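You operate a simulated robot arm through the tools that you are given. There is no shell and no other tool.

You are at the controls of a simulated robot arm. One attempt, no reset.

Task
Set the side guide to LARGE, then roll the large pallet in and pin it.
Fine: loosen the guide knob and tighten it again; roll the pallet to the stop, lift lever UP.

It is judged by the outcome, as a careful person would: the job done as asked, and still so three seconds after it is handed in. It fails if anything else is knocked over, pushed out of place, dropped, spilled or broken.

Robot
A 7-joint arm with a two-finger parallel gripper, fixed in place. Base frame: the origin is at the foot of the arm, x ahead of it, y to its left, z up. Readings come in cm, degrees, newtons and seconds.
With the tool pointing down near the work surface it reaches from about 44 to 92 cm from the base axis. Its first joint turns from -143.0 to 143.0 degrees. Payload 3 kg.
The TCP is the grasp point between the finger pads, 3 cm short of the fingertips. In the tool frame z runs along the fingers and y along their closing line. The gripper opens to 9.4 cm. The fingers are 2.8 cm wide and 1 cm thick; the gripper's body (5 by 9.6 cm) begins 5.5 cm behind the TCP.
Orientation is that of the tool frame in the base frame, as [roll, pitch, yaw] about the fixed x, y, z axes, in that order (R = Rz(yaw) Ry(pitch) Rx(roll)). With the fingers straight down and closing along the base's y, the tool's x points along the base's -x, its y along +y and its z along -z.

Tools
- The arm moves only by the tool servo_tool. Its argument "motion" is a list of rows, each an object (a shift or turn left out is 0, a gripper value left out holds the last) with "offset": the shift along the base's x, y, z in cm, a list of three; "dr": the turn, a rotation vector about the base's x, y, z in degrees, a list of three; "jaw": the finger opening in cm, from 0 to 9.4. In form: [{"offset": [tx, ty, tz], "dr": [wx, wy, wz], "jaw": jaw}, ...]. A call has 1 to 20 rows; each row is the pose to reach, as a shift and turn from the pose commanded when the call began. Each row takes 0.2 s and may step no farther than 5 cm and 8.6 degrees from the row before; otherwise, or with a gripper value out of range, the whole call is refused. A pose out of reach is approached as far as the arm can. The call stops where the force on the tool passes 50 N (or 10 N more than at its start, if that is more) or the arm is blocked; 0.2 s more then pass. The fingers move at their own pace (about 7.2 cm/s each) and stop on an object; they squeeze with about 42 N. The grip force told is the motor's: it shows also when the fingers shut on nothing. Time passes only in rows, and 0.2 s behind the last, so rows that repeat a pose let the fingers close. It gives the time, the measured TCP pose, the force on the tool (base axes), the opening and the grip force at its end, in the units of the frame above (readings bear some noise), with the torque about the TCP (base axes, N m) and any sound that the robot's microphone picked up.
- Cameras (640 x 400 px; columns grow to the right, rows downward): "scene" is fixed at [4.41, 50.42, 128.33]; the picture's right is [0.50, -0.86, 0.00], its down [-0.69, -0.40, -0.61] and it looks along [0.52, 0.31, -0.79] (base axes); focal length 214 px, centre (320, 200). "wrist" rides on the gripper at [7.6, 1.4, -10.2] in the tool frame; the picture's right is [-0.18, 0.98, 0.00], its down [-0.75, -0.14, -0.64] and it looks along [-0.63, -0.12, 0.77] (tool axes); focal length 243 px, centre (320, 200). There is no depth. A picture from a camera that has moved, and an enlarged one, comes with that camera's place and axes in the base frame and with its lens. The place of the scene camera against the robot may be out by one fixed shift of up to 2.5 cm in any direction.
- snapshot(camera): a new picture of that camera. No time passes.
- inspect(camera, box): a new picture of the part [left, top, right, bottom] of that camera's present view, enlarged. No time passes.
- hand_in(): hands the job in; it is judged then, once.

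Nothing tells you positions but the pictures and the camera data. Unless the task says otherwise, let go and move clear before handing in.

The tools are called after ">>>" as name(argument=value, ...) on one line, values as JSON. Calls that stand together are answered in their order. servo_tool: Moves the arm, as the interface text tells. Its arguments: {"type":"object","properties":{"motion":{"type":"array","items":{"type":"object","properties":{"offset":{"type":"array","items":{"type":"number"}},"dr":{"type":"array","items":{"type":"number"}},"jaw":{"type":"number"}}}}},"required":["motion"]} The other tools are called the same way: snapshot (camera) takes a picture; inspect (camera, box) takes an enlarged picture of a part of a camera's view; hand_in () hands the job in.

At the start:

```text
time: 0.0
ee_pos: [58.68, 37.09, 106.89]
orientation: [180.0, 0.0, 180.0]
ft_force: [0.4, -0.4, -1.2]
moment: [-0.02, -0.01, 0.03]
grip_width: 9.43
finger_force: 0.0
```

scene: 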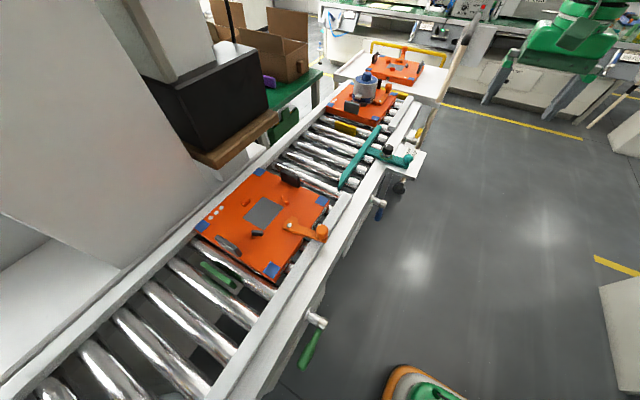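
wrist: 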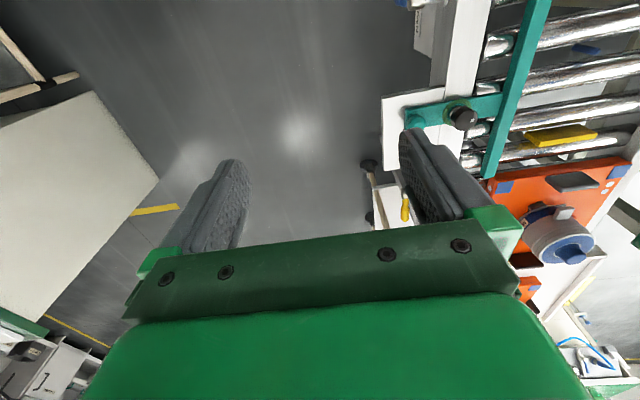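

I see a roller conveyor with an orange pallet, a teal side guide with a black knob, and levers below the rail. I'll take closer looks before moving.

>>> inspect(camera="scene", box=[300, 60, 460, 160])

>>> inspect(camera="scene", box=[340, 120, 440, 220])

>>> inspect(camera="scene", box=[180, 150, 360, 290])

>>> inspect(camera="scene", box=[200, 270, 360, 400])

>>> inspect(camera="wrist", box=[360, 0, 640, 220])

```text
4.00 times, centred on (380, 110) of scene
camera zoom: at [4.41, 50.42, 128.33], right [0.5, -0.86, 0.0], down [-0.69, -0.4, -0.61], along [0.52, 0.31, -0.79], focal length 858 px, centre (80, 560)
```

zoom: 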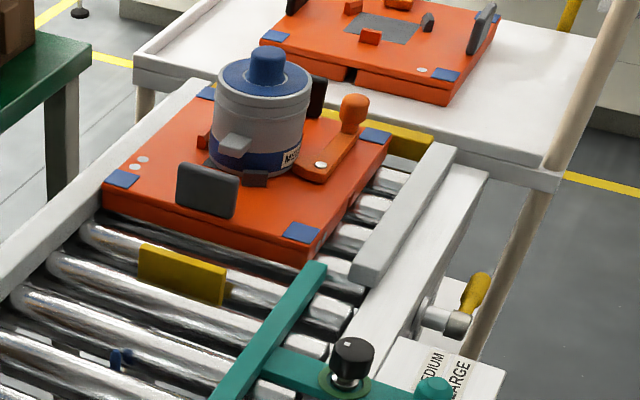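

```text
4.00 times, centred on (390, 170) of scene
camera zoom: at [4.41, 50.42, 128.33], right [0.5, -0.86, 0.0], down [-0.69, -0.4, -0.61], along [0.52, 0.31, -0.79], focal length 858 px, centre (40, 320)
```

zoom: 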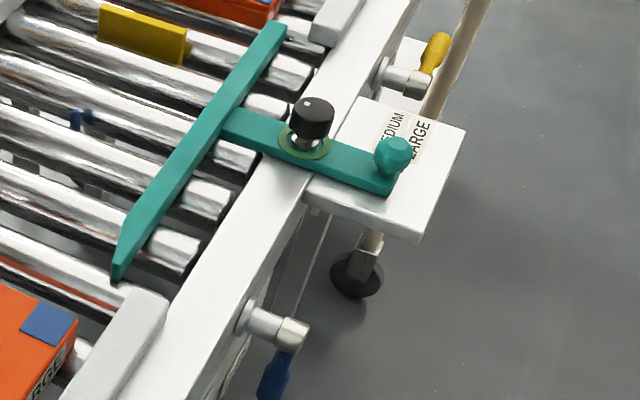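

```text
2.86 times, centred on (270, 220) of scene
camera zoom: at [4.41, 50.42, 128.33], right [0.5, -0.86, 0.0], down [-0.69, -0.4, -0.61], along [0.52, 0.31, -0.79], focal length 613 px, centre (463, 143)
```

zoom: 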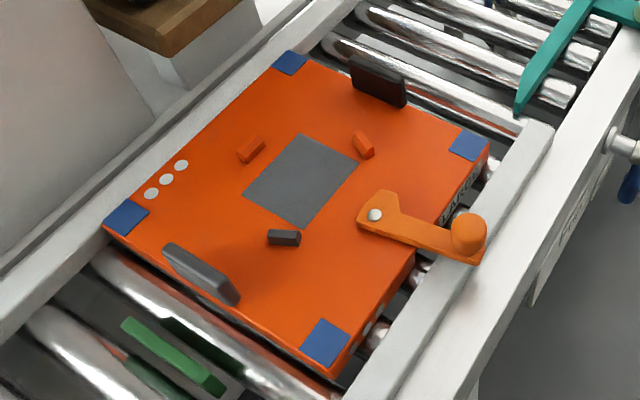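

```text
3.08 times, centred on (280, 335) of scene
camera zoom: at [4.41, 50.42, 128.33], right [0.5, -0.86, 0.0], down [-0.69, -0.4, -0.61], along [0.52, 0.31, -0.79], focal length 660 px, centre (443, -215)
```

zoom: 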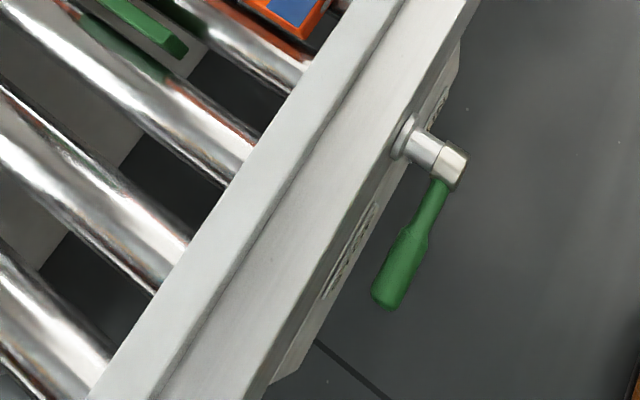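

```text
1.82 times, centred on (500, 110) of wrist
camera zoom: at [50.95, 38.58, 117.11], right [0.18, 0.98, 0.0], down [0.75, -0.14, 0.64], along [0.63, -0.12, -0.77], focal length 441 px, centre (-7, 364)
```

zoom: 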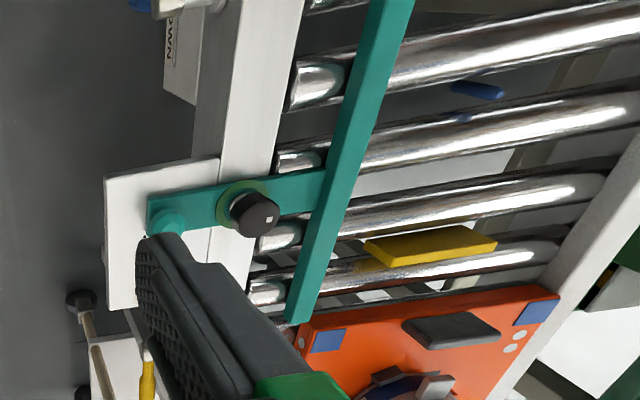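

The conveyor seems to run along +x, with its near rail at about y = 65 and z = 70. The large pallet is centred near x = 28, the guide near x = 50–88, and there are green, blue and yellow levers on the near side. I'll turn the wrist camera to face the rail so I can read the labels.

>>> servo_tool(motion=[{"dr": [0, 0, 8.2]}, {"dr": [0, 0, 16.4]}, {"dr": [0, 0, 24.6]}, {"dr": [0, 0, 32.8]}, {"dr": [0, 0, 41]}, {"dr": [0, 0, 49.2]}, {"dr": [0, 0, 57.4]}, {"dr": [0, 0, 65.6]}, {"dr": [0, 0, 73.8]}, {"dr": [0, 0, 82]}, {"dr": [0, 0, 90]}])

>>> snapshot(camera="wrist")

>>> snapshot(camera="scene")

```text
time: 2.4
ee_pos: [58.66, 37.12, 106.88]
orientation: [-179.9, 0.1, -89.8]
ft_force: [-0.6, -0.6, -0.6]
moment: [0.02, 0.0, 0.02]
grip_width: 9.38
finger_force: 0.0
```

```text
taken
camera wrist: at [57.15, 29.55, 117.11], right [-0.98, 0.18, 0.0], down [0.14, 0.75, 0.64], along [0.12, 0.63, -0.77], focal length 243 px, centre (320, 200)
```

wrist: 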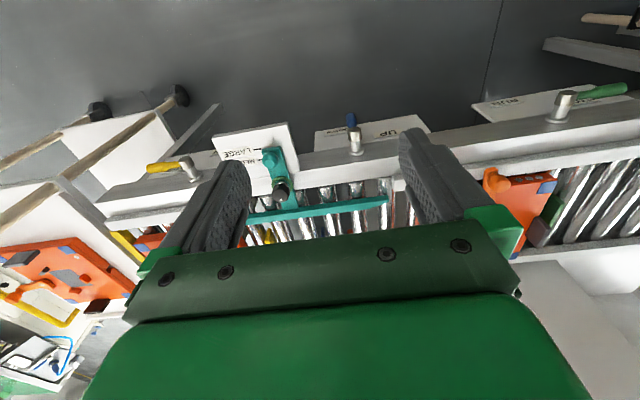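

```text
taken
```

scene: 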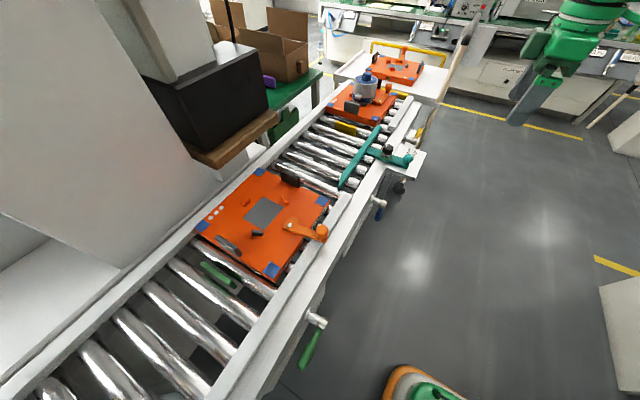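

The view is upside-down, but labels are visible on the rail. I'll zoom in to read them.

>>> inspect(camera="wrist", box=[440, 40, 640, 165])

>>> inspect(camera="wrist", box=[200, 90, 440, 240])

>>> inspect(camera="wrist", box=[80, 80, 240, 200])

```text
3.20 times, centred on (540, 102) of wrist
camera zoom: at [57.15, 29.55, 117.11], right [-0.98, 0.18, 0.0], down [0.14, 0.75, 0.64], along [0.12, 0.63, -0.77], focal length 776 px, centre (-384, 512)
```

zoom: 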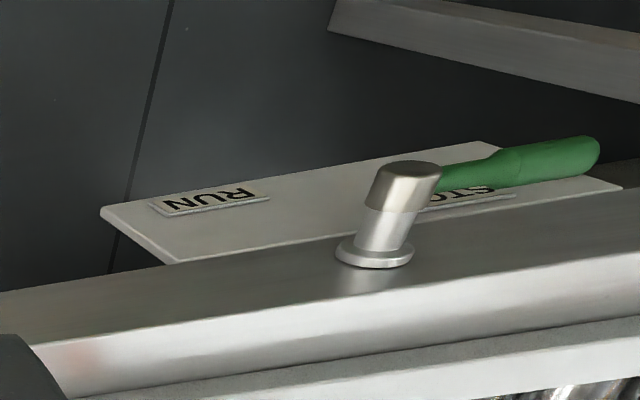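

```text
2.67 times, centred on (320, 165) of wrist
camera zoom: at [57.15, 29.55, 117.11], right [-0.98, 0.18, 0.0], down [0.14, 0.75, 0.64], along [0.12, 0.63, -0.77], focal length 647 px, centre (320, 293)
```

zoom: 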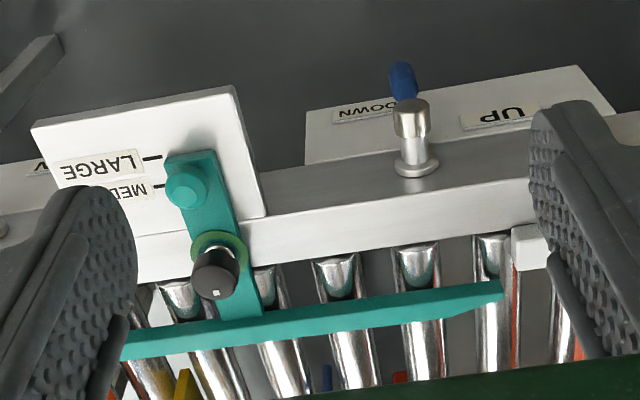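

```text
3.33 times, centred on (160, 140) of wrist
camera zoom: at [57.15, 29.55, 117.11], right [-0.98, 0.18, 0.0], down [0.14, 0.75, 0.64], along [0.12, 0.63, -0.77], focal length 809 px, centre (853, 400)
```

zoom: 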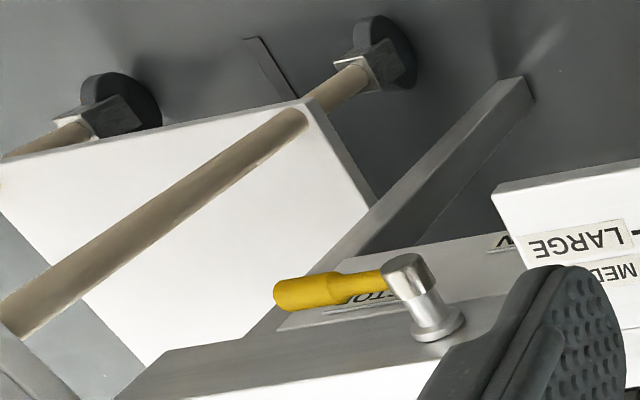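

The blue lever is the UP/DOWN pin lever and is now DOWN. Green and yellow are RUN/STOP levers that I'll leave alone. The guide handle sits at the MEDIUM mark, with LARGE about 3 cm further out towards −y. I'll lower and tilt the camera for a clearer look at the rail face.

>>> servo_tool(motion=[{"offset": [0, -0.5, -4.3], "dr": [5.8, 0, 0]}, {"offset": [0, -1, -8.6], "dr": [11.6, 0, 0]}, {"offset": [0, -1.5, -12.9], "dr": [17.4, 0, 0]}, {"offset": [0, -2, -17.2], "dr": [23.2, 0, 0]}, {"offset": [0, -2.5, -21.5], "dr": [29, 0, 0]}, {"offset": [0, -3, -25], "dr": [35, 0, 0]}])

>>> snapshot(camera="wrist")

>>> snapshot(camera="scene")

```text
time: 3.8
ee_pos: [58.64, 34.05, 81.94]
orientation: [-179.9, 35.1, -90.0]
ft_force: [0.1, 0.5, 0.6]
moment: [-0.01, 0.01, 0.0]
grip_width: 9.4
finger_force: 0.1
```

```text
taken
camera wrist: at [57.17, 21.97, 85.86], right [-0.98, 0.15, 0.1], down [0.14, 0.25, 0.96], along [0.12, 0.96, -0.26], focal length 243 px, centre (320, 200)
```

wrist: 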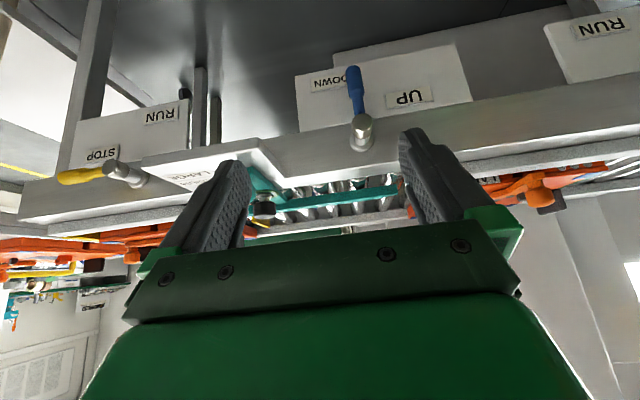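

```text
taken
```

scene: 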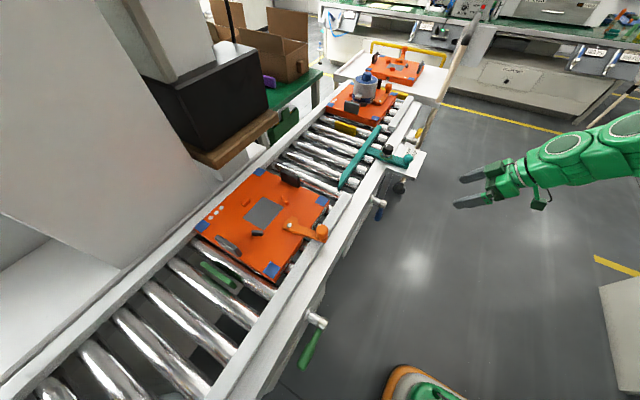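

The labels read clearly now: blue hangs straight down at DOWN, and UP is horizontal towards −x. I'll zoom in to fix the lever and handle positions.

>>> inspect(camera="wrist", box=[280, 40, 480, 165])

>>> inspect(camera="wrist", box=[140, 120, 300, 220])

>>> inspect(camera="wrist", box=[440, 120, 640, 245])

>>> inspect(camera="wrist", box=[40, 80, 200, 200])

```text
3.20 times, centred on (380, 102) of wrist
camera zoom: at [57.17, 21.97, 85.86], right [-0.98, 0.15, 0.1], down [0.14, 0.25, 0.96], along [0.12, 0.96, -0.26], focal length 776 px, centre (128, 512)
```

zoom: 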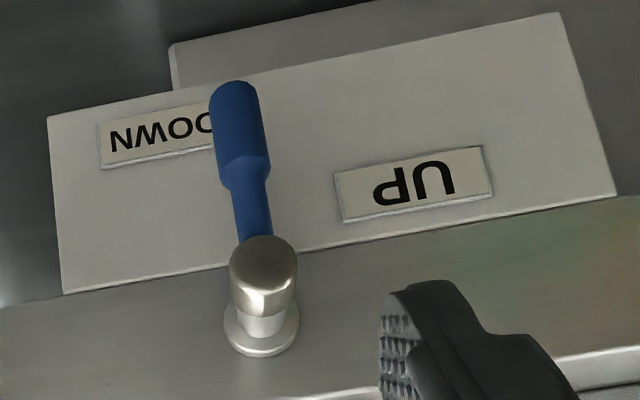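

```text
4.00 times, centred on (220, 170) of wrist
camera zoom: at [57.17, 21.97, 85.86], right [-0.98, 0.15, 0.1], down [0.14, 0.25, 0.96], along [0.12, 0.96, -0.26], focal length 970 px, centre (720, 320)
```

zoom: 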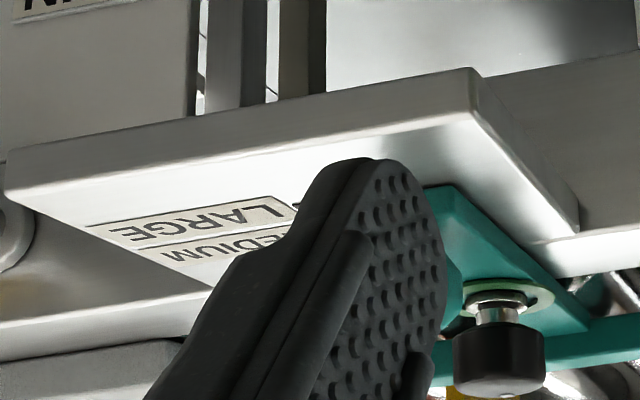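

```text
3.20 times, centred on (540, 182) of wrist
camera zoom: at [57.17, 21.97, 85.86], right [-0.98, 0.15, 0.1], down [0.14, 0.25, 0.96], along [0.12, 0.96, -0.26], focal length 776 px, centre (-384, 256)
```

zoom: 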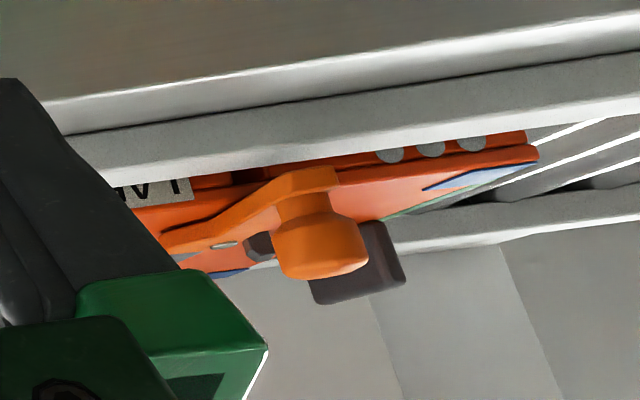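

```text
3.33 times, centred on (120, 140) of wrist
camera zoom: at [57.17, 21.97, 85.86], right [-0.98, 0.15, 0.1], down [0.14, 0.25, 0.96], along [0.12, 0.96, -0.26], focal length 809 px, centre (987, 400)
```

zoom: 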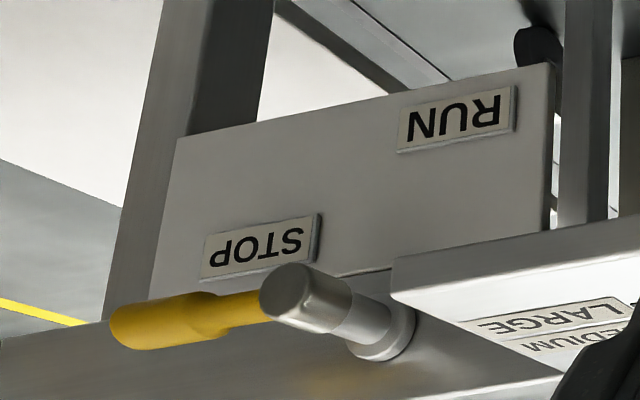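

The blue lever pivot is at about (54, 53.7, 66.9), with its handle hanging to z ≈ 57. Next I'll move above and in front of the guide knob for a close look before grasping it.

>>> servo_tool(motion=[{"offset": [2.2, 1.8, 2], "dr": [-5.8, 0, 0]}, {"offset": [4.4, 3.6, 4], "dr": [-11.6, 0, 0]}, {"offset": [6.6, 5.4, 6], "dr": [-17.4, 0, 0]}, {"offset": [8.8, 7.2, 8], "dr": [-23.2, 0, 0]}, {"offset": [11, 9, 10], "dr": [-29, 0, 0]}, {"offset": [13.3, 11, 12], "dr": [-35, 0, 0]}])

>>> snapshot(camera="wrist")

>>> inspect(camera="wrist", box=[220, 100, 420, 225])

```text
time: 5.2
ee_pos: [71.95, 45.08, 93.82]
orientation: [179.9, -0.2, -89.9]
ft_force: [0.2, 0.4, -0.4]
moment: [0.02, 0.03, 0.0]
grip_width: 9.41
finger_force: 0.0
```

```text
taken
camera wrist: at [70.41, 37.58, 104.05], right [-0.98, 0.18, 0.0], down [0.14, 0.76, 0.64], along [0.12, 0.63, -0.77], focal length 243 px, centre (320, 200)
```

wrist: 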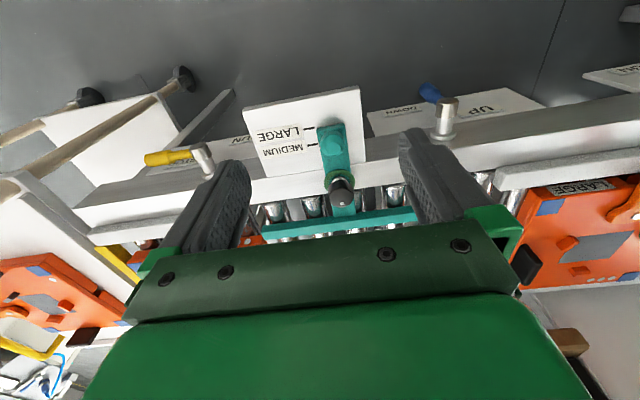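

```text
3.20 times, centred on (320, 162) of wrist
camera zoom: at [70.41, 37.58, 104.05], right [-0.98, 0.18, 0.0], down [0.14, 0.76, 0.64], along [0.12, 0.63, -0.77], focal length 776 px, centre (320, 320)
```

zoom: 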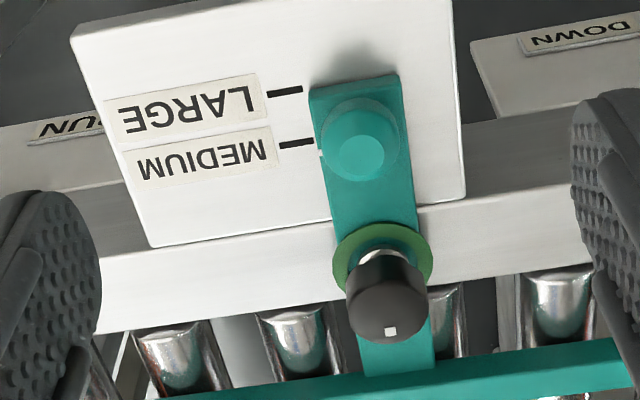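

The knob is about 3.8 cm across, centred near (71.5, 60.1) with its top at z ≈ 76.7. The marks on the plate are about 2.6 cm apart in y. I'll move to hover above the knob and check alignment.

>>> servo_tool(motion=[{"offset": [0, 3.7, -1.5], "jaw": 7}, {"offset": [-0.2, 7.5, -3]}, {"offset": [-0.3, 11.2, -5]}, {"offset": [-0.4, 15, -7.4]}, {"offset": [-0.4, 15, -9.4]}, {"offset": [-0.4, 15, -9.4]}])

>>> snapshot(camera="wrist")

>>> snapshot(camera="scene")

```text
time: 6.6
ee_pos: [70.06, 57.69, 85.13]
orientation: [-180.0, 0.0, -90.0]
ft_force: [0.0, 0.6, 0.2]
moment: [0.02, -0.02, 0.0]
grip_width: 7.0
finger_force: 0.0
out of reach, approached as far as the arm can: row 3, 4, 5, 6
```

```text
taken
camera wrist: at [68.62, 50.12, 95.45], right [-0.98, 0.18, 0.0], down [0.14, 0.75, 0.64], along [0.12, 0.63, -0.77], focal length 243 px, centre (320, 200)
```

wrist: 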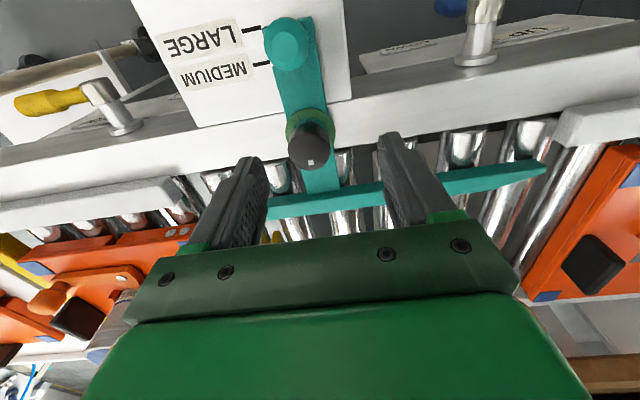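

```text
taken
```

scene: 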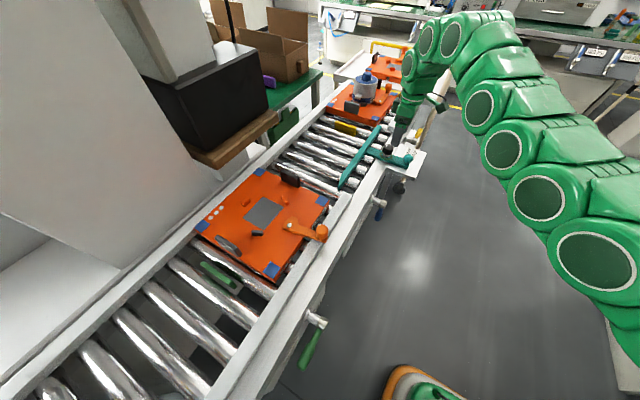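

The arm reached its limit at about r = 91 cm at this height. I'll zoom in to refine the knob position from this closer view.

>>> inspect(camera="wrist", box=[240, 0, 400, 100])

>>> inspect(camera="wrist", box=[260, 90, 380, 190])

```text
4.00 times, centred on (320, 50) of wrist
camera zoom: at [68.62, 50.12, 95.45], right [-0.98, 0.18, 0.0], down [0.14, 0.75, 0.64], along [0.12, 0.63, -0.77], focal length 970 px, centre (320, 800)
```

zoom: 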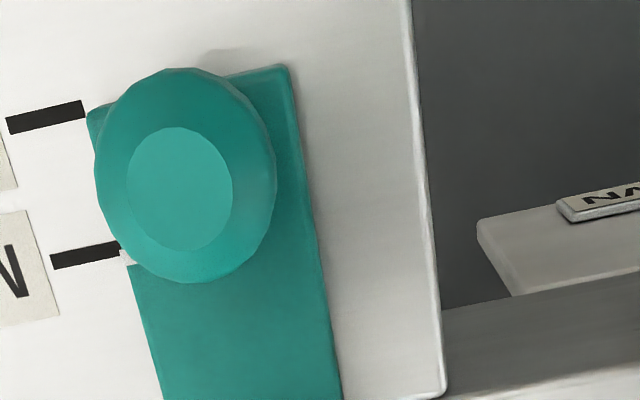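

```text
4.00 times, centred on (320, 140) of wrist
camera zoom: at [68.62, 50.12, 95.45], right [-0.98, 0.18, 0.0], down [0.14, 0.75, 0.64], along [0.12, 0.63, -0.77], focal length 970 px, centre (320, 440)
```

zoom: 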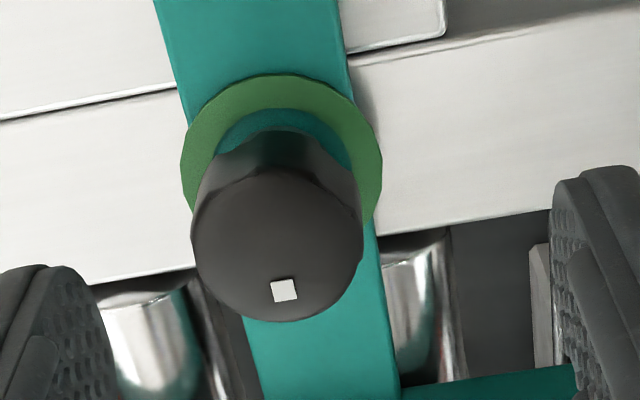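

The knob top is at (71.5, 59.95, 76.7), just beyond vertical-tool reach, so I'll tilt the tool about 8° outward. First I'll turn the gripper so it closes roughly along y, leaving a full counter-clockwise stroke available.

>>> servo_tool(motion=[{"offset": [-0.5, -1, 0.3], "dr": [0, 0, -8], "jaw": 6}, {"offset": [-1, -2, 0.6], "dr": [0, 0, -16]}, {"offset": [-1.5, -3, 1], "dr": [0, 0, -24]}, {"offset": [-2, -4, 1.5], "dr": [0, 0, -32]}, {"offset": [-2, -4, 1.5], "dr": [0, 0, -40]}, {"offset": [-2, -4, 1.5], "dr": [0, 0, -48]}, {"offset": [-2, -4, 1.5], "dr": [0, 0, -56]}, {"offset": [-2, -4, 1.5], "dr": [0, 0, -64]}, {"offset": [-2, -4, 1.5], "dr": [0, 0, -72]}, {"offset": [-2, -4, 1.5], "dr": [0, 0, -80]}, {"offset": [-2, -4, 1.5], "dr": [0, 0, -88]}, {"offset": [-2, -4, 1.5], "dr": [0, 0, -95]}])

```text
time: 9.2
ee_pos: [68.16, 53.51, 86.81]
orientation: [-179.9, 0.1, 174.9]
ft_force: [-0.3, 0.2, 0.2]
moment: [0.04, 0.04, -0.01]
grip_width: 6.02
finger_force: 0.0
```

>>> servo_tool(motion=[{"offset": [0, 0, 0], "dr": [2.57, -3.06, 0]}, {"offset": [0, 0, 0], "dr": [5.14, -6.13, 0]}, {"offset": [1.2, 2.2, -2]}, {"offset": [3.3, 6.4, -5]}])

```text
refused: row 4 steps farther than a row can; nothing moved
```

The omitted turn defaults to zero, so I'll repeat the tilt in every row and shorten the steps.

>>> servo_tool(motion=[{"offset": [0, 0, 0], "dr": [2.57, -3.06, 0]}, {"offset": [0.5, 1, -1], "dr": [5.14, -6.13, 0]}, {"offset": [1.6, 3.2, -3], "dr": [5.14, -6.13, 0]}, {"offset": [2.6, 5, -4.5], "dr": [5.14, -6.13, 0]}, {"offset": [3.34, 6.44, -5.8], "dr": [5.14, -6.13, 0]}, {"offset": [3.34, 6.44, -5.8], "dr": [5.14, -6.13, 0]}])

>>> snapshot(camera="wrist")

>>> snapshot(camera="scene")

```text
time: 10.6
ee_pos: [71.5, 60.02, 80.91]
orientation: [174.5, 5.7, 174.8]
ft_force: [-1.0, -0.8, 0.1]
moment: [-0.03, 0.03, 0.04]
grip_width: 6.0
finger_force: 0.1
```

```text
taken
camera wrist: at [62.91, 61.22, 90.43], right [0.26, 0.96, 0.11], down [0.67, -0.27, 0.7], along [0.7, -0.11, -0.71], focal length 243 px, centre (320, 200)
```

wrist: 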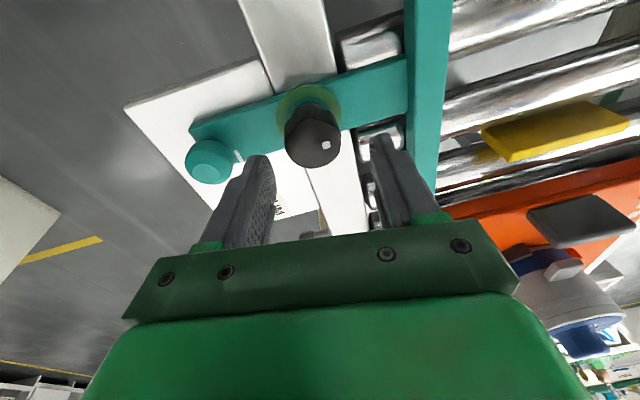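

```text
taken
```

scene: 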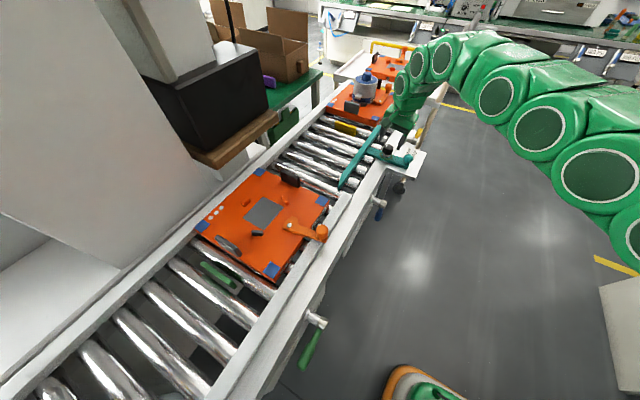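

>>> inspect(camera="wrist", box=[220, 70, 420, 230])

```text
2.50 times, centred on (320, 150) of wrist
camera zoom: at [62.91, 61.22, 90.43], right [0.26, 0.96, 0.11], down [0.67, -0.27, 0.7], along [0.7, -0.11, -0.71], focal length 606 px, centre (320, 325)
```

zoom: 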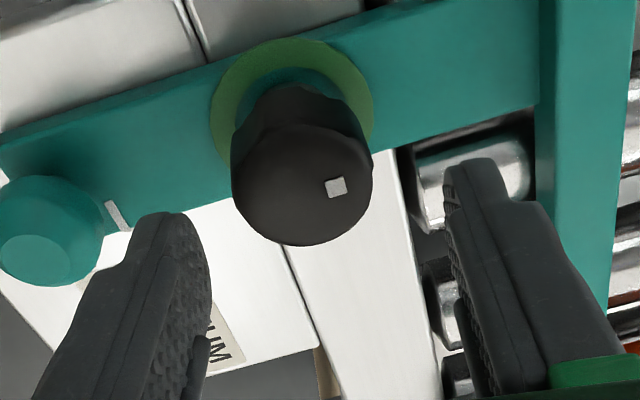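

The knob sits centred between the fingers, so I'll lower onto it and close.

>>> servo_tool(motion=[{"offset": [-0.05, 0, -1.6]}, {"offset": [-0.1, 0, -3.2]}, {"offset": [-0.1, 0, -4.6]}, {"offset": [-0.1, 0, -4.6]}])

>>> inspect(camera="wrist", box=[220, 100, 420, 260])

```text
time: 11.6
ee_pos: [71.28, 60.15, 76.46]
orientation: [174.3, 5.6, 174.8]
ft_force: [0.6, -0.3, -0.9]
moment: [0.03, 0.0, -0.01]
grip_width: 5.99
finger_force: 0.0
```

```text
2.50 times, centred on (320, 180) of wrist
camera zoom: at [62.79, 61.28, 85.94], right [0.26, 0.96, 0.11], down [0.67, -0.27, 0.7], along [0.7, -0.11, -0.71], focal length 606 px, centre (320, 250)
```

zoom: 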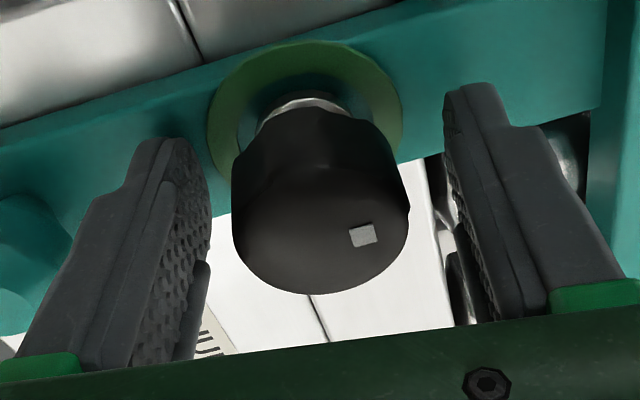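

>>> servo_tool(motion=[{"offset": [0, 0, -0.2], "jaw": 4}, {"offset": [0, 0, -0.2], "jaw": 2}, {"offset": [0, 0, -0.2], "jaw": 2}])

>>> inspect(camera="wrist", box=[220, 100, 420, 260])

```text
time: 12.4
ee_pos: [71.4, 59.88, 76.16]
orientation: [174.3, 5.7, 174.9]
ft_force: [-7.0, -6.8, 15.1]
moment: [-1.18, 0.4, -0.08]
grip_width: 3.87
finger_force: 45.1
```

```text
2.50 times, centred on (320, 180) of wrist
camera zoom: at [62.8, 61.25, 85.79], right [0.26, 0.96, 0.11], down [0.67, -0.27, 0.7], along [0.7, -0.11, -0.71], focal length 606 px, centre (320, 250)
```

zoom: 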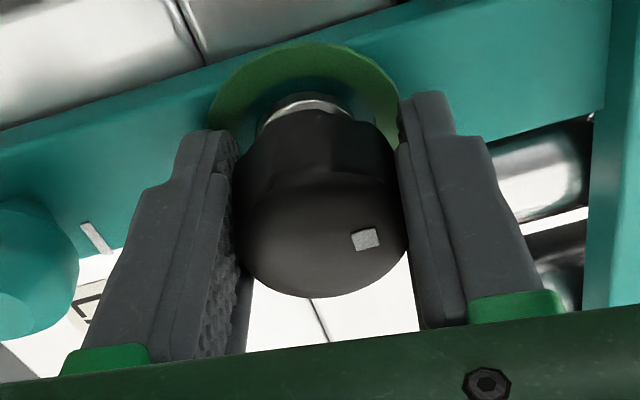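

The knob is gripped at 3.9 cm. I'll turn it counter-clockwise in small steps to loosen it and watch the torque.

>>> servo_tool(motion=[{"dr": [-0.53, -0.45, 4.95]}, {"dr": [-1.07, -0.9, 9.9]}, {"dr": [-1.6, -1.34, 14.85]}, {"dr": [-2.13, -1.79, 19.8]}, {"dr": [-2.67, -2.24, 24.75]}, {"dr": [-3.2, -2.69, 29.7]}])

>>> inspect(camera="wrist", box=[220, 100, 420, 260])

```text
time: 13.8
ee_pos: [71.38, 60.06, 76.05]
orientation: [177.9, 7.7, -155.1]
ft_force: [17.0, 11.1, 4.3]
moment: [-0.25, -0.22, 0.01]
grip_width: 3.76
finger_force: 45.3
```

```text
2.50 times, centred on (320, 180) of wrist
camera zoom: at [62.82, 57.24, 85.37], right [-0.25, 0.97, 0.06], down [0.67, 0.13, 0.73], along [0.7, 0.23, -0.68], focal length 606 px, centre (320, 250)
```

zoom: 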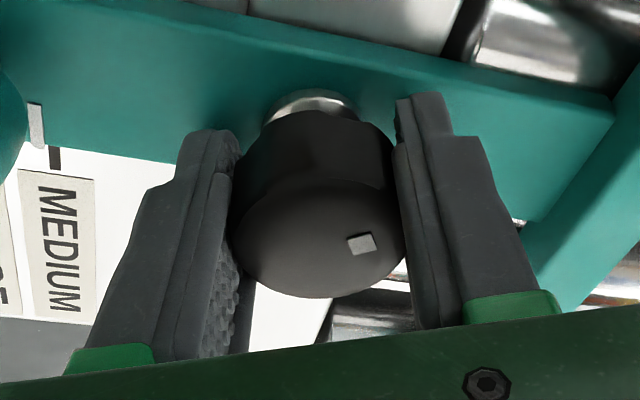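

The knob turned with the gripper and the olive ring under it is no longer visible, which suggests it is releasing. I'll turn a bit further so it's clearly loose.

>>> servo_tool(motion=[{"dr": [-0.53, -0.45, 4.95]}, {"dr": [-1.07, -0.9, 9.9]}, {"dr": [-1.6, -1.34, 14.85]}, {"dr": [-2.13, -1.79, 19.8]}, {"dr": [-2.67, -2.24, 24.75]}, {"dr": [-3.2, -2.69, 29.7]}])

>>> snapshot(camera="wrist")

```text
time: 15.2
ee_pos: [71.45, 59.96, 76.28]
orientation: [-177.9, 7.8, -124.8]
ft_force: [16.0, -1.2, 2.2]
moment: [0.92, 0.6, -0.02]
grip_width: 3.74
finger_force: 45.2
```

```text
taken
camera wrist: at [64.8, 53.76, 85.28], right [-0.7, 0.71, -0.01], down [0.47, 0.47, 0.74], along [0.54, 0.51, -0.67], focal length 243 px, centre (320, 200)
```

wrist: 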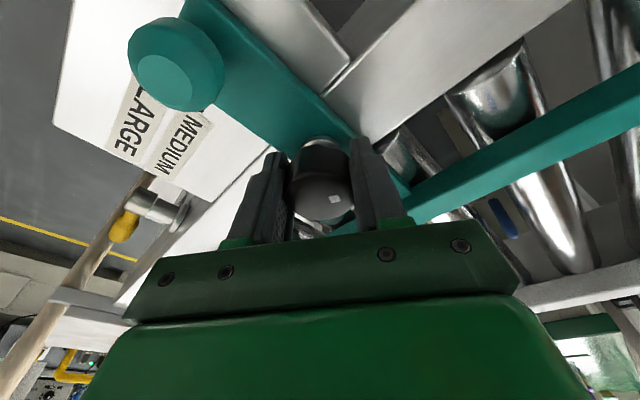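

The knob has turned 60° with little resistance. I'll release, rise and check whether the guide is free.

>>> servo_tool(motion=[{"jaw": 5}, {"jaw": 6}, {"offset": [-0.2, -0.2, 2.5]}, {"offset": [-0.6, -0.5, 6]}, {"offset": [-1, -1, 9]}])

>>> snapshot(camera="wrist")

>>> inspect(camera="wrist", box=[180, 40, 420, 190])

```text
time: 16.4
ee_pos: [70.45, 58.8, 85.19]
orientation: [-178.0, 7.7, -124.7]
ft_force: [-0.7, 0.0, 0.1]
moment: [0.0, -0.02, 0.02]
grip_width: 6.02
finger_force: 0.0
```

```text
taken
camera wrist: at [63.74, 52.71, 94.31], right [-0.7, 0.71, -0.01], down [0.47, 0.47, 0.74], along [0.54, 0.51, -0.67], focal length 243 px, centre (320, 200)
```

wrist: 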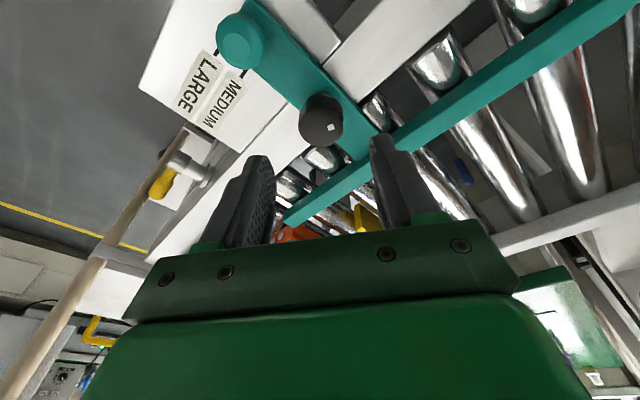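

```text
2.67 times, centred on (300, 115) of wrist
camera zoom: at [63.74, 52.71, 94.31], right [-0.7, 0.71, -0.01], down [0.47, 0.47, 0.74], along [0.54, 0.51, -0.67], focal length 647 px, centre (373, 427)
```

zoom: 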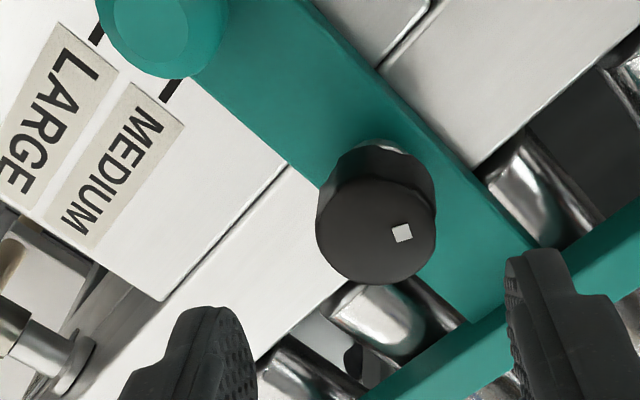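

The ring has vanished, so the clamp reads as loose. Next I'll straighten the tool, turn it to close along y, and move above the teal guide handle at about (71.5, 52.3).

>>> servo_tool(motion=[{"offset": [0.3, -2, 0], "dr": [-2.57, 3.06, 0]}, {"offset": [0.7, -4.2, 0], "dr": [-5.14, 6.13, 0]}, {"offset": [1.1, -6.5, -1], "dr": [-5.14, 6.13, 0]}])

>>> servo_tool(motion=[{"dr": [0, 0, -8]}, {"dr": [0, 0, -16]}, {"dr": [0, 0, -24]}, {"dr": [0, 0, -32]}, {"dr": [0, 0, -40]}, {"dr": [0, 0, -48]}, {"dr": [0, 0, -55]}, {"dr": [0, 0, -55]}])

>>> snapshot(camera="wrist")

>>> inspect(camera="wrist", box=[220, 70, 420, 230])

```text
time: 17.2
ee_pos: [71.61, 52.36, 84.23]
orientation: [-180.0, -0.1, -125.0]
ft_force: [-0.1, 0.2, -0.1]
moment: [0.0, -0.01, -0.02]
grip_width: 6.02
finger_force: 0.1
```

```text
time: 19.0
ee_pos: [71.41, 52.51, 84.18]
orientation: [-179.9, 0.0, -180.0]
ft_force: [0.1, 0.4, -0.3]
moment: [0.01, -0.05, -0.01]
grip_width: 6.01
finger_force: 0.0
```

```text
taken
camera wrist: at [63.77, 54.02, 94.42], right [0.18, 0.98, 0.0], down [0.75, -0.14, 0.64], along [0.63, -0.12, -0.77], focal length 243 px, centre (320, 200)
```

wrist: 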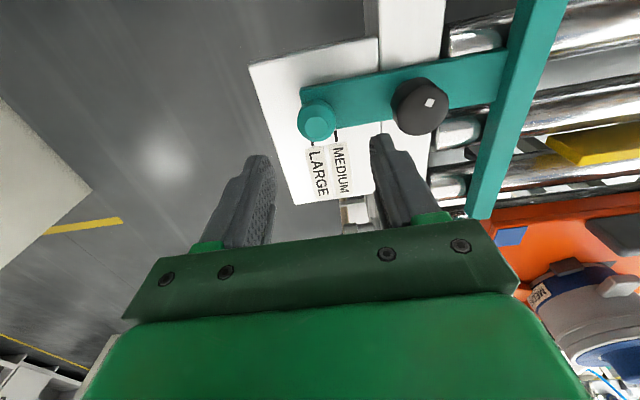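

```text
2.50 times, centred on (320, 150) of wrist
camera zoom: at [63.77, 54.02, 94.42], right [0.18, 0.98, 0.0], down [0.75, -0.14, 0.64], along [0.63, -0.12, -0.77], focal length 606 px, centre (320, 325)
```

zoom: 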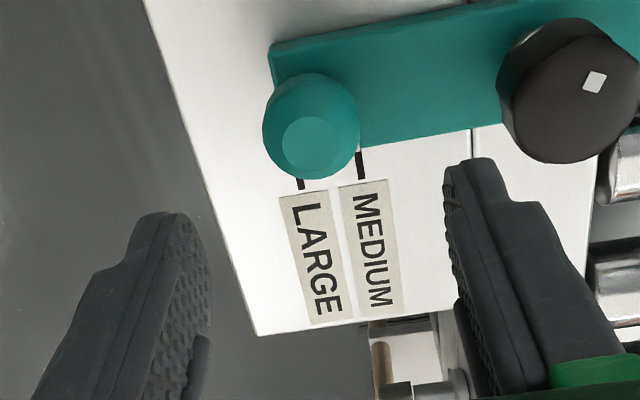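

The handle ball is at (71.4, 52.3). I'll descend around it, with one finger on each side along y.

>>> servo_tool(motion=[{"offset": [0, -0.1, -3], "jaw": 5.6}, {"offset": [0, -0.2, -6]}, {"offset": [0, -0.2, -8]}, {"offset": [0, -0.2, -8.4]}, {"offset": [0, -0.2, -8.4]}])

>>> inspect(camera="wrist", box=[200, 80, 440, 240])

```text
time: 20.2
ee_pos: [71.48, 52.36, 75.99]
orientation: [-180.0, 0.0, -179.9]
ft_force: [-5.8, -0.2, 15.9]
moment: [0.49, 0.25, 0.21]
grip_width: 5.55
finger_force: 0.1
```

```text
2.50 times, centred on (320, 160) of wrist
camera zoom: at [63.82, 53.87, 86.12], right [0.18, 0.98, 0.0], down [0.75, -0.14, 0.64], along [0.63, -0.12, -0.77], focal length 606 px, centre (320, 300)
```

zoom: 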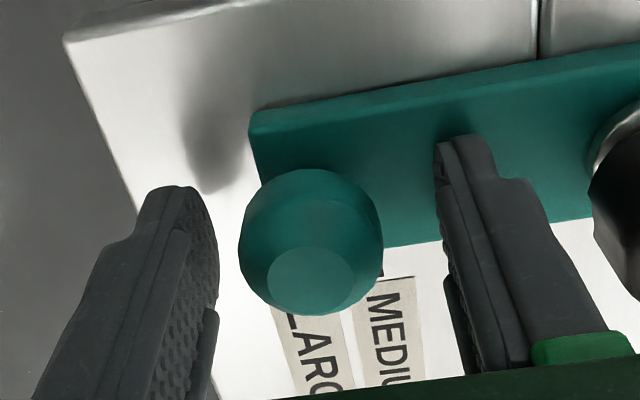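

A fingertip is just touching the guide arm. I'll rise slightly and then close on the ball.

>>> servo_tool(motion=[{"offset": [0, 0, 0.5]}, {"offset": [0, 0, 0.5], "jaw": 4}, {"offset": [0, 0, 0.5], "jaw": 2}, {"offset": [0, 0, 0.5], "jaw": 2}])

>>> inspect(camera="wrist", box=[200, 80, 440, 240])

```text
time: 21.2
ee_pos: [71.56, 52.21, 76.23]
orientation: [-180.0, 0.0, -179.9]
ft_force: [-0.3, -3.3, -1.1]
moment: [-0.09, 0.34, -0.05]
grip_width: 3.18
finger_force: 45.0
```

```text
2.50 times, centred on (320, 160) of wrist
camera zoom: at [63.84, 53.79, 86.51], right [0.18, 0.98, 0.0], down [0.75, -0.14, 0.64], along [0.63, -0.12, -0.77], focal length 606 px, centre (320, 300)
```

zoom: 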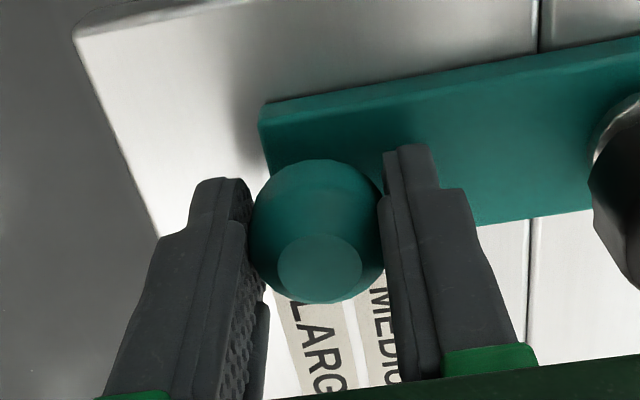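

The ball is gripped. I'll slide the guide outward (−y) by about 2.55 cm in small steps.

>>> servo_tool(motion=[{"offset": [0, -0.4, 0]}, {"offset": [0, -0.8, 0]}, {"offset": [0, -1.2, 0]}, {"offset": [0, -1.6, 0]}, {"offset": [0, -2.0, 0]}, {"offset": [0, -2.3, 0]}, {"offset": [0, -2.55, 0]}, {"offset": [0, -2.55, 0]}])

>>> inspect(camera="wrist", box=[200, 60, 440, 220])

>>> snapshot(camera="scene")

```text
time: 23.0
ee_pos: [71.54, 49.8, 76.27]
orientation: [180.0, -0.1, -180.0]
ft_force: [15.3, 1.4, -14.8]
moment: [0.22, -0.07, -0.14]
grip_width: 3.17
finger_force: 44.3
```

```text
2.50 times, centred on (320, 140) of wrist
camera zoom: at [63.83, 51.2, 86.51], right [0.18, 0.98, 0.0], down [0.75, -0.14, 0.64], along [0.63, -0.12, -0.77], focal length 606 px, centre (320, 350)
```

zoom: 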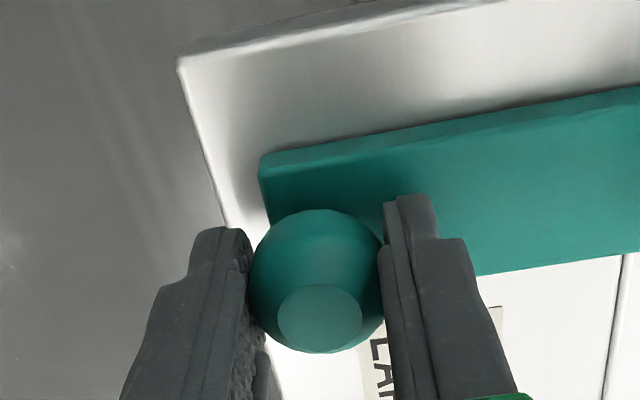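

```text
taken
```

scene: 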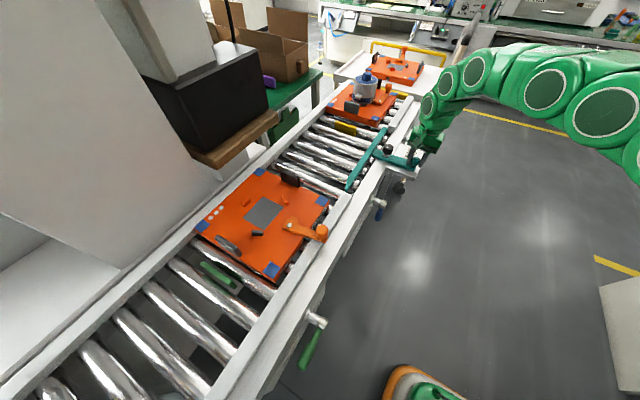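

The guide slid out with the handle. I'll release, rise and check its alignment with the LARGE mark.

>>> servo_tool(motion=[{"jaw": 4.5}, {"jaw": 5.6}, {"offset": [0, 0, 3], "jaw": 5.6}, {"offset": [0, 0, 7]}, {"offset": [0, 1, 9]}])

>>> snapshot(camera="wrist")

>>> inspect(camera="wrist", box=[260, 60, 380, 160])

```text
time: 24.2
ee_pos: [71.42, 50.71, 85.41]
orientation: [-179.9, -0.1, 179.9]
ft_force: [0.0, -0.8, -0.3]
moment: [0.02, 0.0, 0.0]
grip_width: 5.6
finger_force: 0.2
```

```text
taken
camera wrist: at [63.79, 52.26, 95.69], right [0.18, 0.98, 0.0], down [0.75, -0.14, 0.64], along [0.63, -0.12, -0.77], focal length 243 px, centre (320, 200)
```

wrist: 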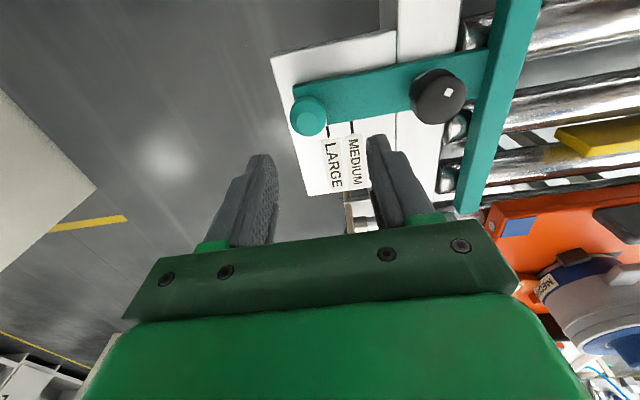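

```text
4.00 times, centred on (320, 110) of wrist
camera zoom: at [63.79, 52.26, 95.69], right [0.18, 0.98, 0.0], down [0.75, -0.14, 0.64], along [0.63, -0.12, -0.77], focal length 970 px, centre (320, 560)
```

zoom: 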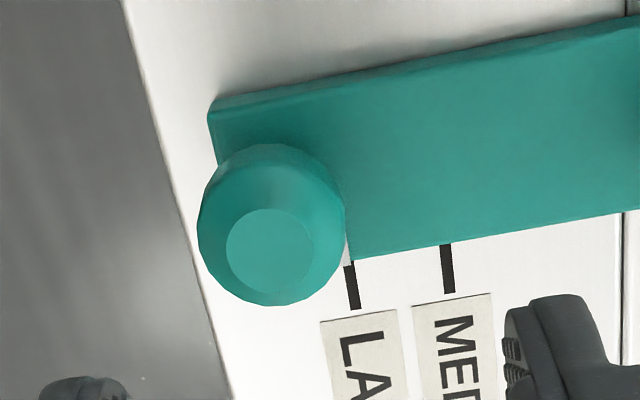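

The index notch now sits at the LARGE line. I'll rotate to get a straight-on view to confirm, and this also sets up the clockwise tightening stroke.

>>> servo_tool(motion=[{"dr": [0, 0, 8.5]}, {"dr": [0, 0, 17]}, {"dr": [0, 0, 25.5]}, {"dr": [0, 0, 34]}, {"dr": [0, 0, 42.5]}, {"dr": [0, 0, 51]}, {"dr": [0, 0, 59.5]}, {"dr": [0, 0, 68]}, {"dr": [0, 0, 76.5]}, {"dr": [0, 0, 85]}, {"dr": [0, 0, 85]}])

>>> snapshot(camera="wrist")

>>> inspect(camera="wrist", box=[240, 60, 400, 160])

```text
time: 26.6
ee_pos: [71.59, 50.74, 85.36]
orientation: [180.0, 0.0, -95.0]
ft_force: [0.3, -0.7, -0.6]
moment: [-0.01, 0.01, 0.04]
grip_width: 5.59
finger_force: 0.2
```

```text
taken
camera wrist: at [69.36, 43.36, 95.57], right [-0.96, 0.27, 0.0], down [0.2, 0.74, 0.64], along [0.17, 0.62, -0.77], focal length 243 px, centre (320, 200)
```

wrist: 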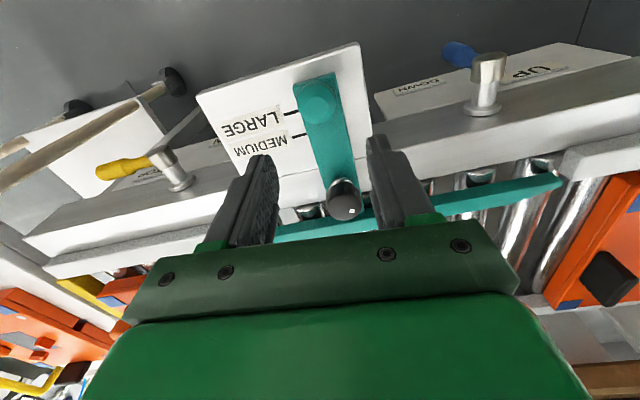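

```text
4.00 times, centred on (320, 110) of wrist
camera zoom: at [69.36, 43.36, 95.57], right [-0.96, 0.27, 0.0], down [0.2, 0.74, 0.64], along [0.17, 0.62, -0.77], focal length 970 px, centre (320, 560)
```

zoom: 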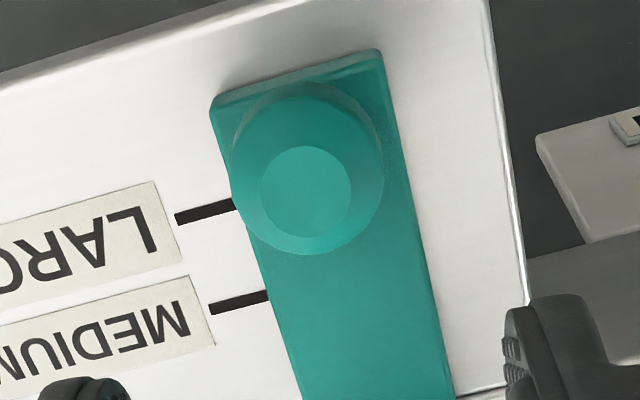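

The ball has moved 2.5 cm and the notch matches the LARGE line to within about 1 mm. Next I'll go back to the knob with the outward tilt and retighten it clockwise.

>>> servo_tool(motion=[{"offset": [0, 2, 0], "dr": [2.57, -3.06, 0], "jaw": 6}, {"offset": [0, 4, 0], "dr": [5.14, -6.13, 0]}, {"offset": [-0.1, 6.5, -1.5], "dr": [5.14, -6.13, 0]}, {"offset": [-0.1, 9.3, -4], "dr": [5.14, -6.13, 0]}, {"offset": [-0.1, 9.3, -4], "dr": [5.14, -6.13, 0]}])

>>> inspect(camera="wrist", box=[220, 70, 420, 230])

```text
time: 27.8
ee_pos: [71.27, 60.22, 81.38]
orientation: [-174.4, 5.5, -94.7]
ft_force: [-0.5, -0.6, -0.1]
moment: [0.01, 0.01, -0.01]
grip_width: 5.99
finger_force: 0.0
```

```text
2.50 times, centred on (320, 150) of wrist
camera zoom: at [68.08, 51.89, 90.62], right [-0.96, 0.27, -0.08], down [0.13, 0.68, 0.72], along [0.25, 0.68, -0.69], focal length 606 px, centre (320, 325)
```

zoom: 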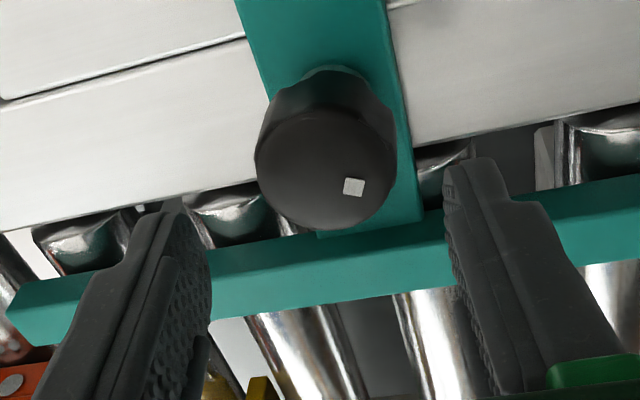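

>>> servo_tool(motion=[{"offset": [0.03, -0.07, -1.8]}, {"offset": [0.07, -0.15, -3.6]}, {"offset": [0.1, -0.2, -4.8]}, {"offset": [0.1, -0.2, -4.8]}, {"offset": [0.1, -0.2, -4.8], "jaw": 4}, {"offset": [0.1, -0.2, -4.8], "jaw": 2}, {"offset": [0.1, -0.2, -4.8], "jaw": 2}])

>>> inspect(camera="wrist", box=[220, 100, 420, 260])

```text
time: 29.4
ee_pos: [71.36, 59.91, 76.45]
orientation: [-174.3, 5.6, -94.6]
ft_force: [1.7, 2.1, -0.2]
moment: [0.11, 0.8, -0.02]
grip_width: 3.82
finger_force: 45.6
```

```text
2.50 times, centred on (320, 180) of wrist
camera zoom: at [68.23, 51.62, 85.74], right [-0.96, 0.27, -0.08], down [0.13, 0.68, 0.72], along [0.25, 0.68, -0.69], focal length 606 px, centre (320, 250)
```

zoom: 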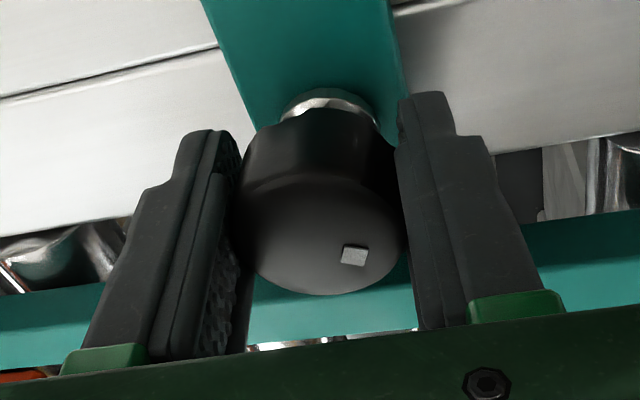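

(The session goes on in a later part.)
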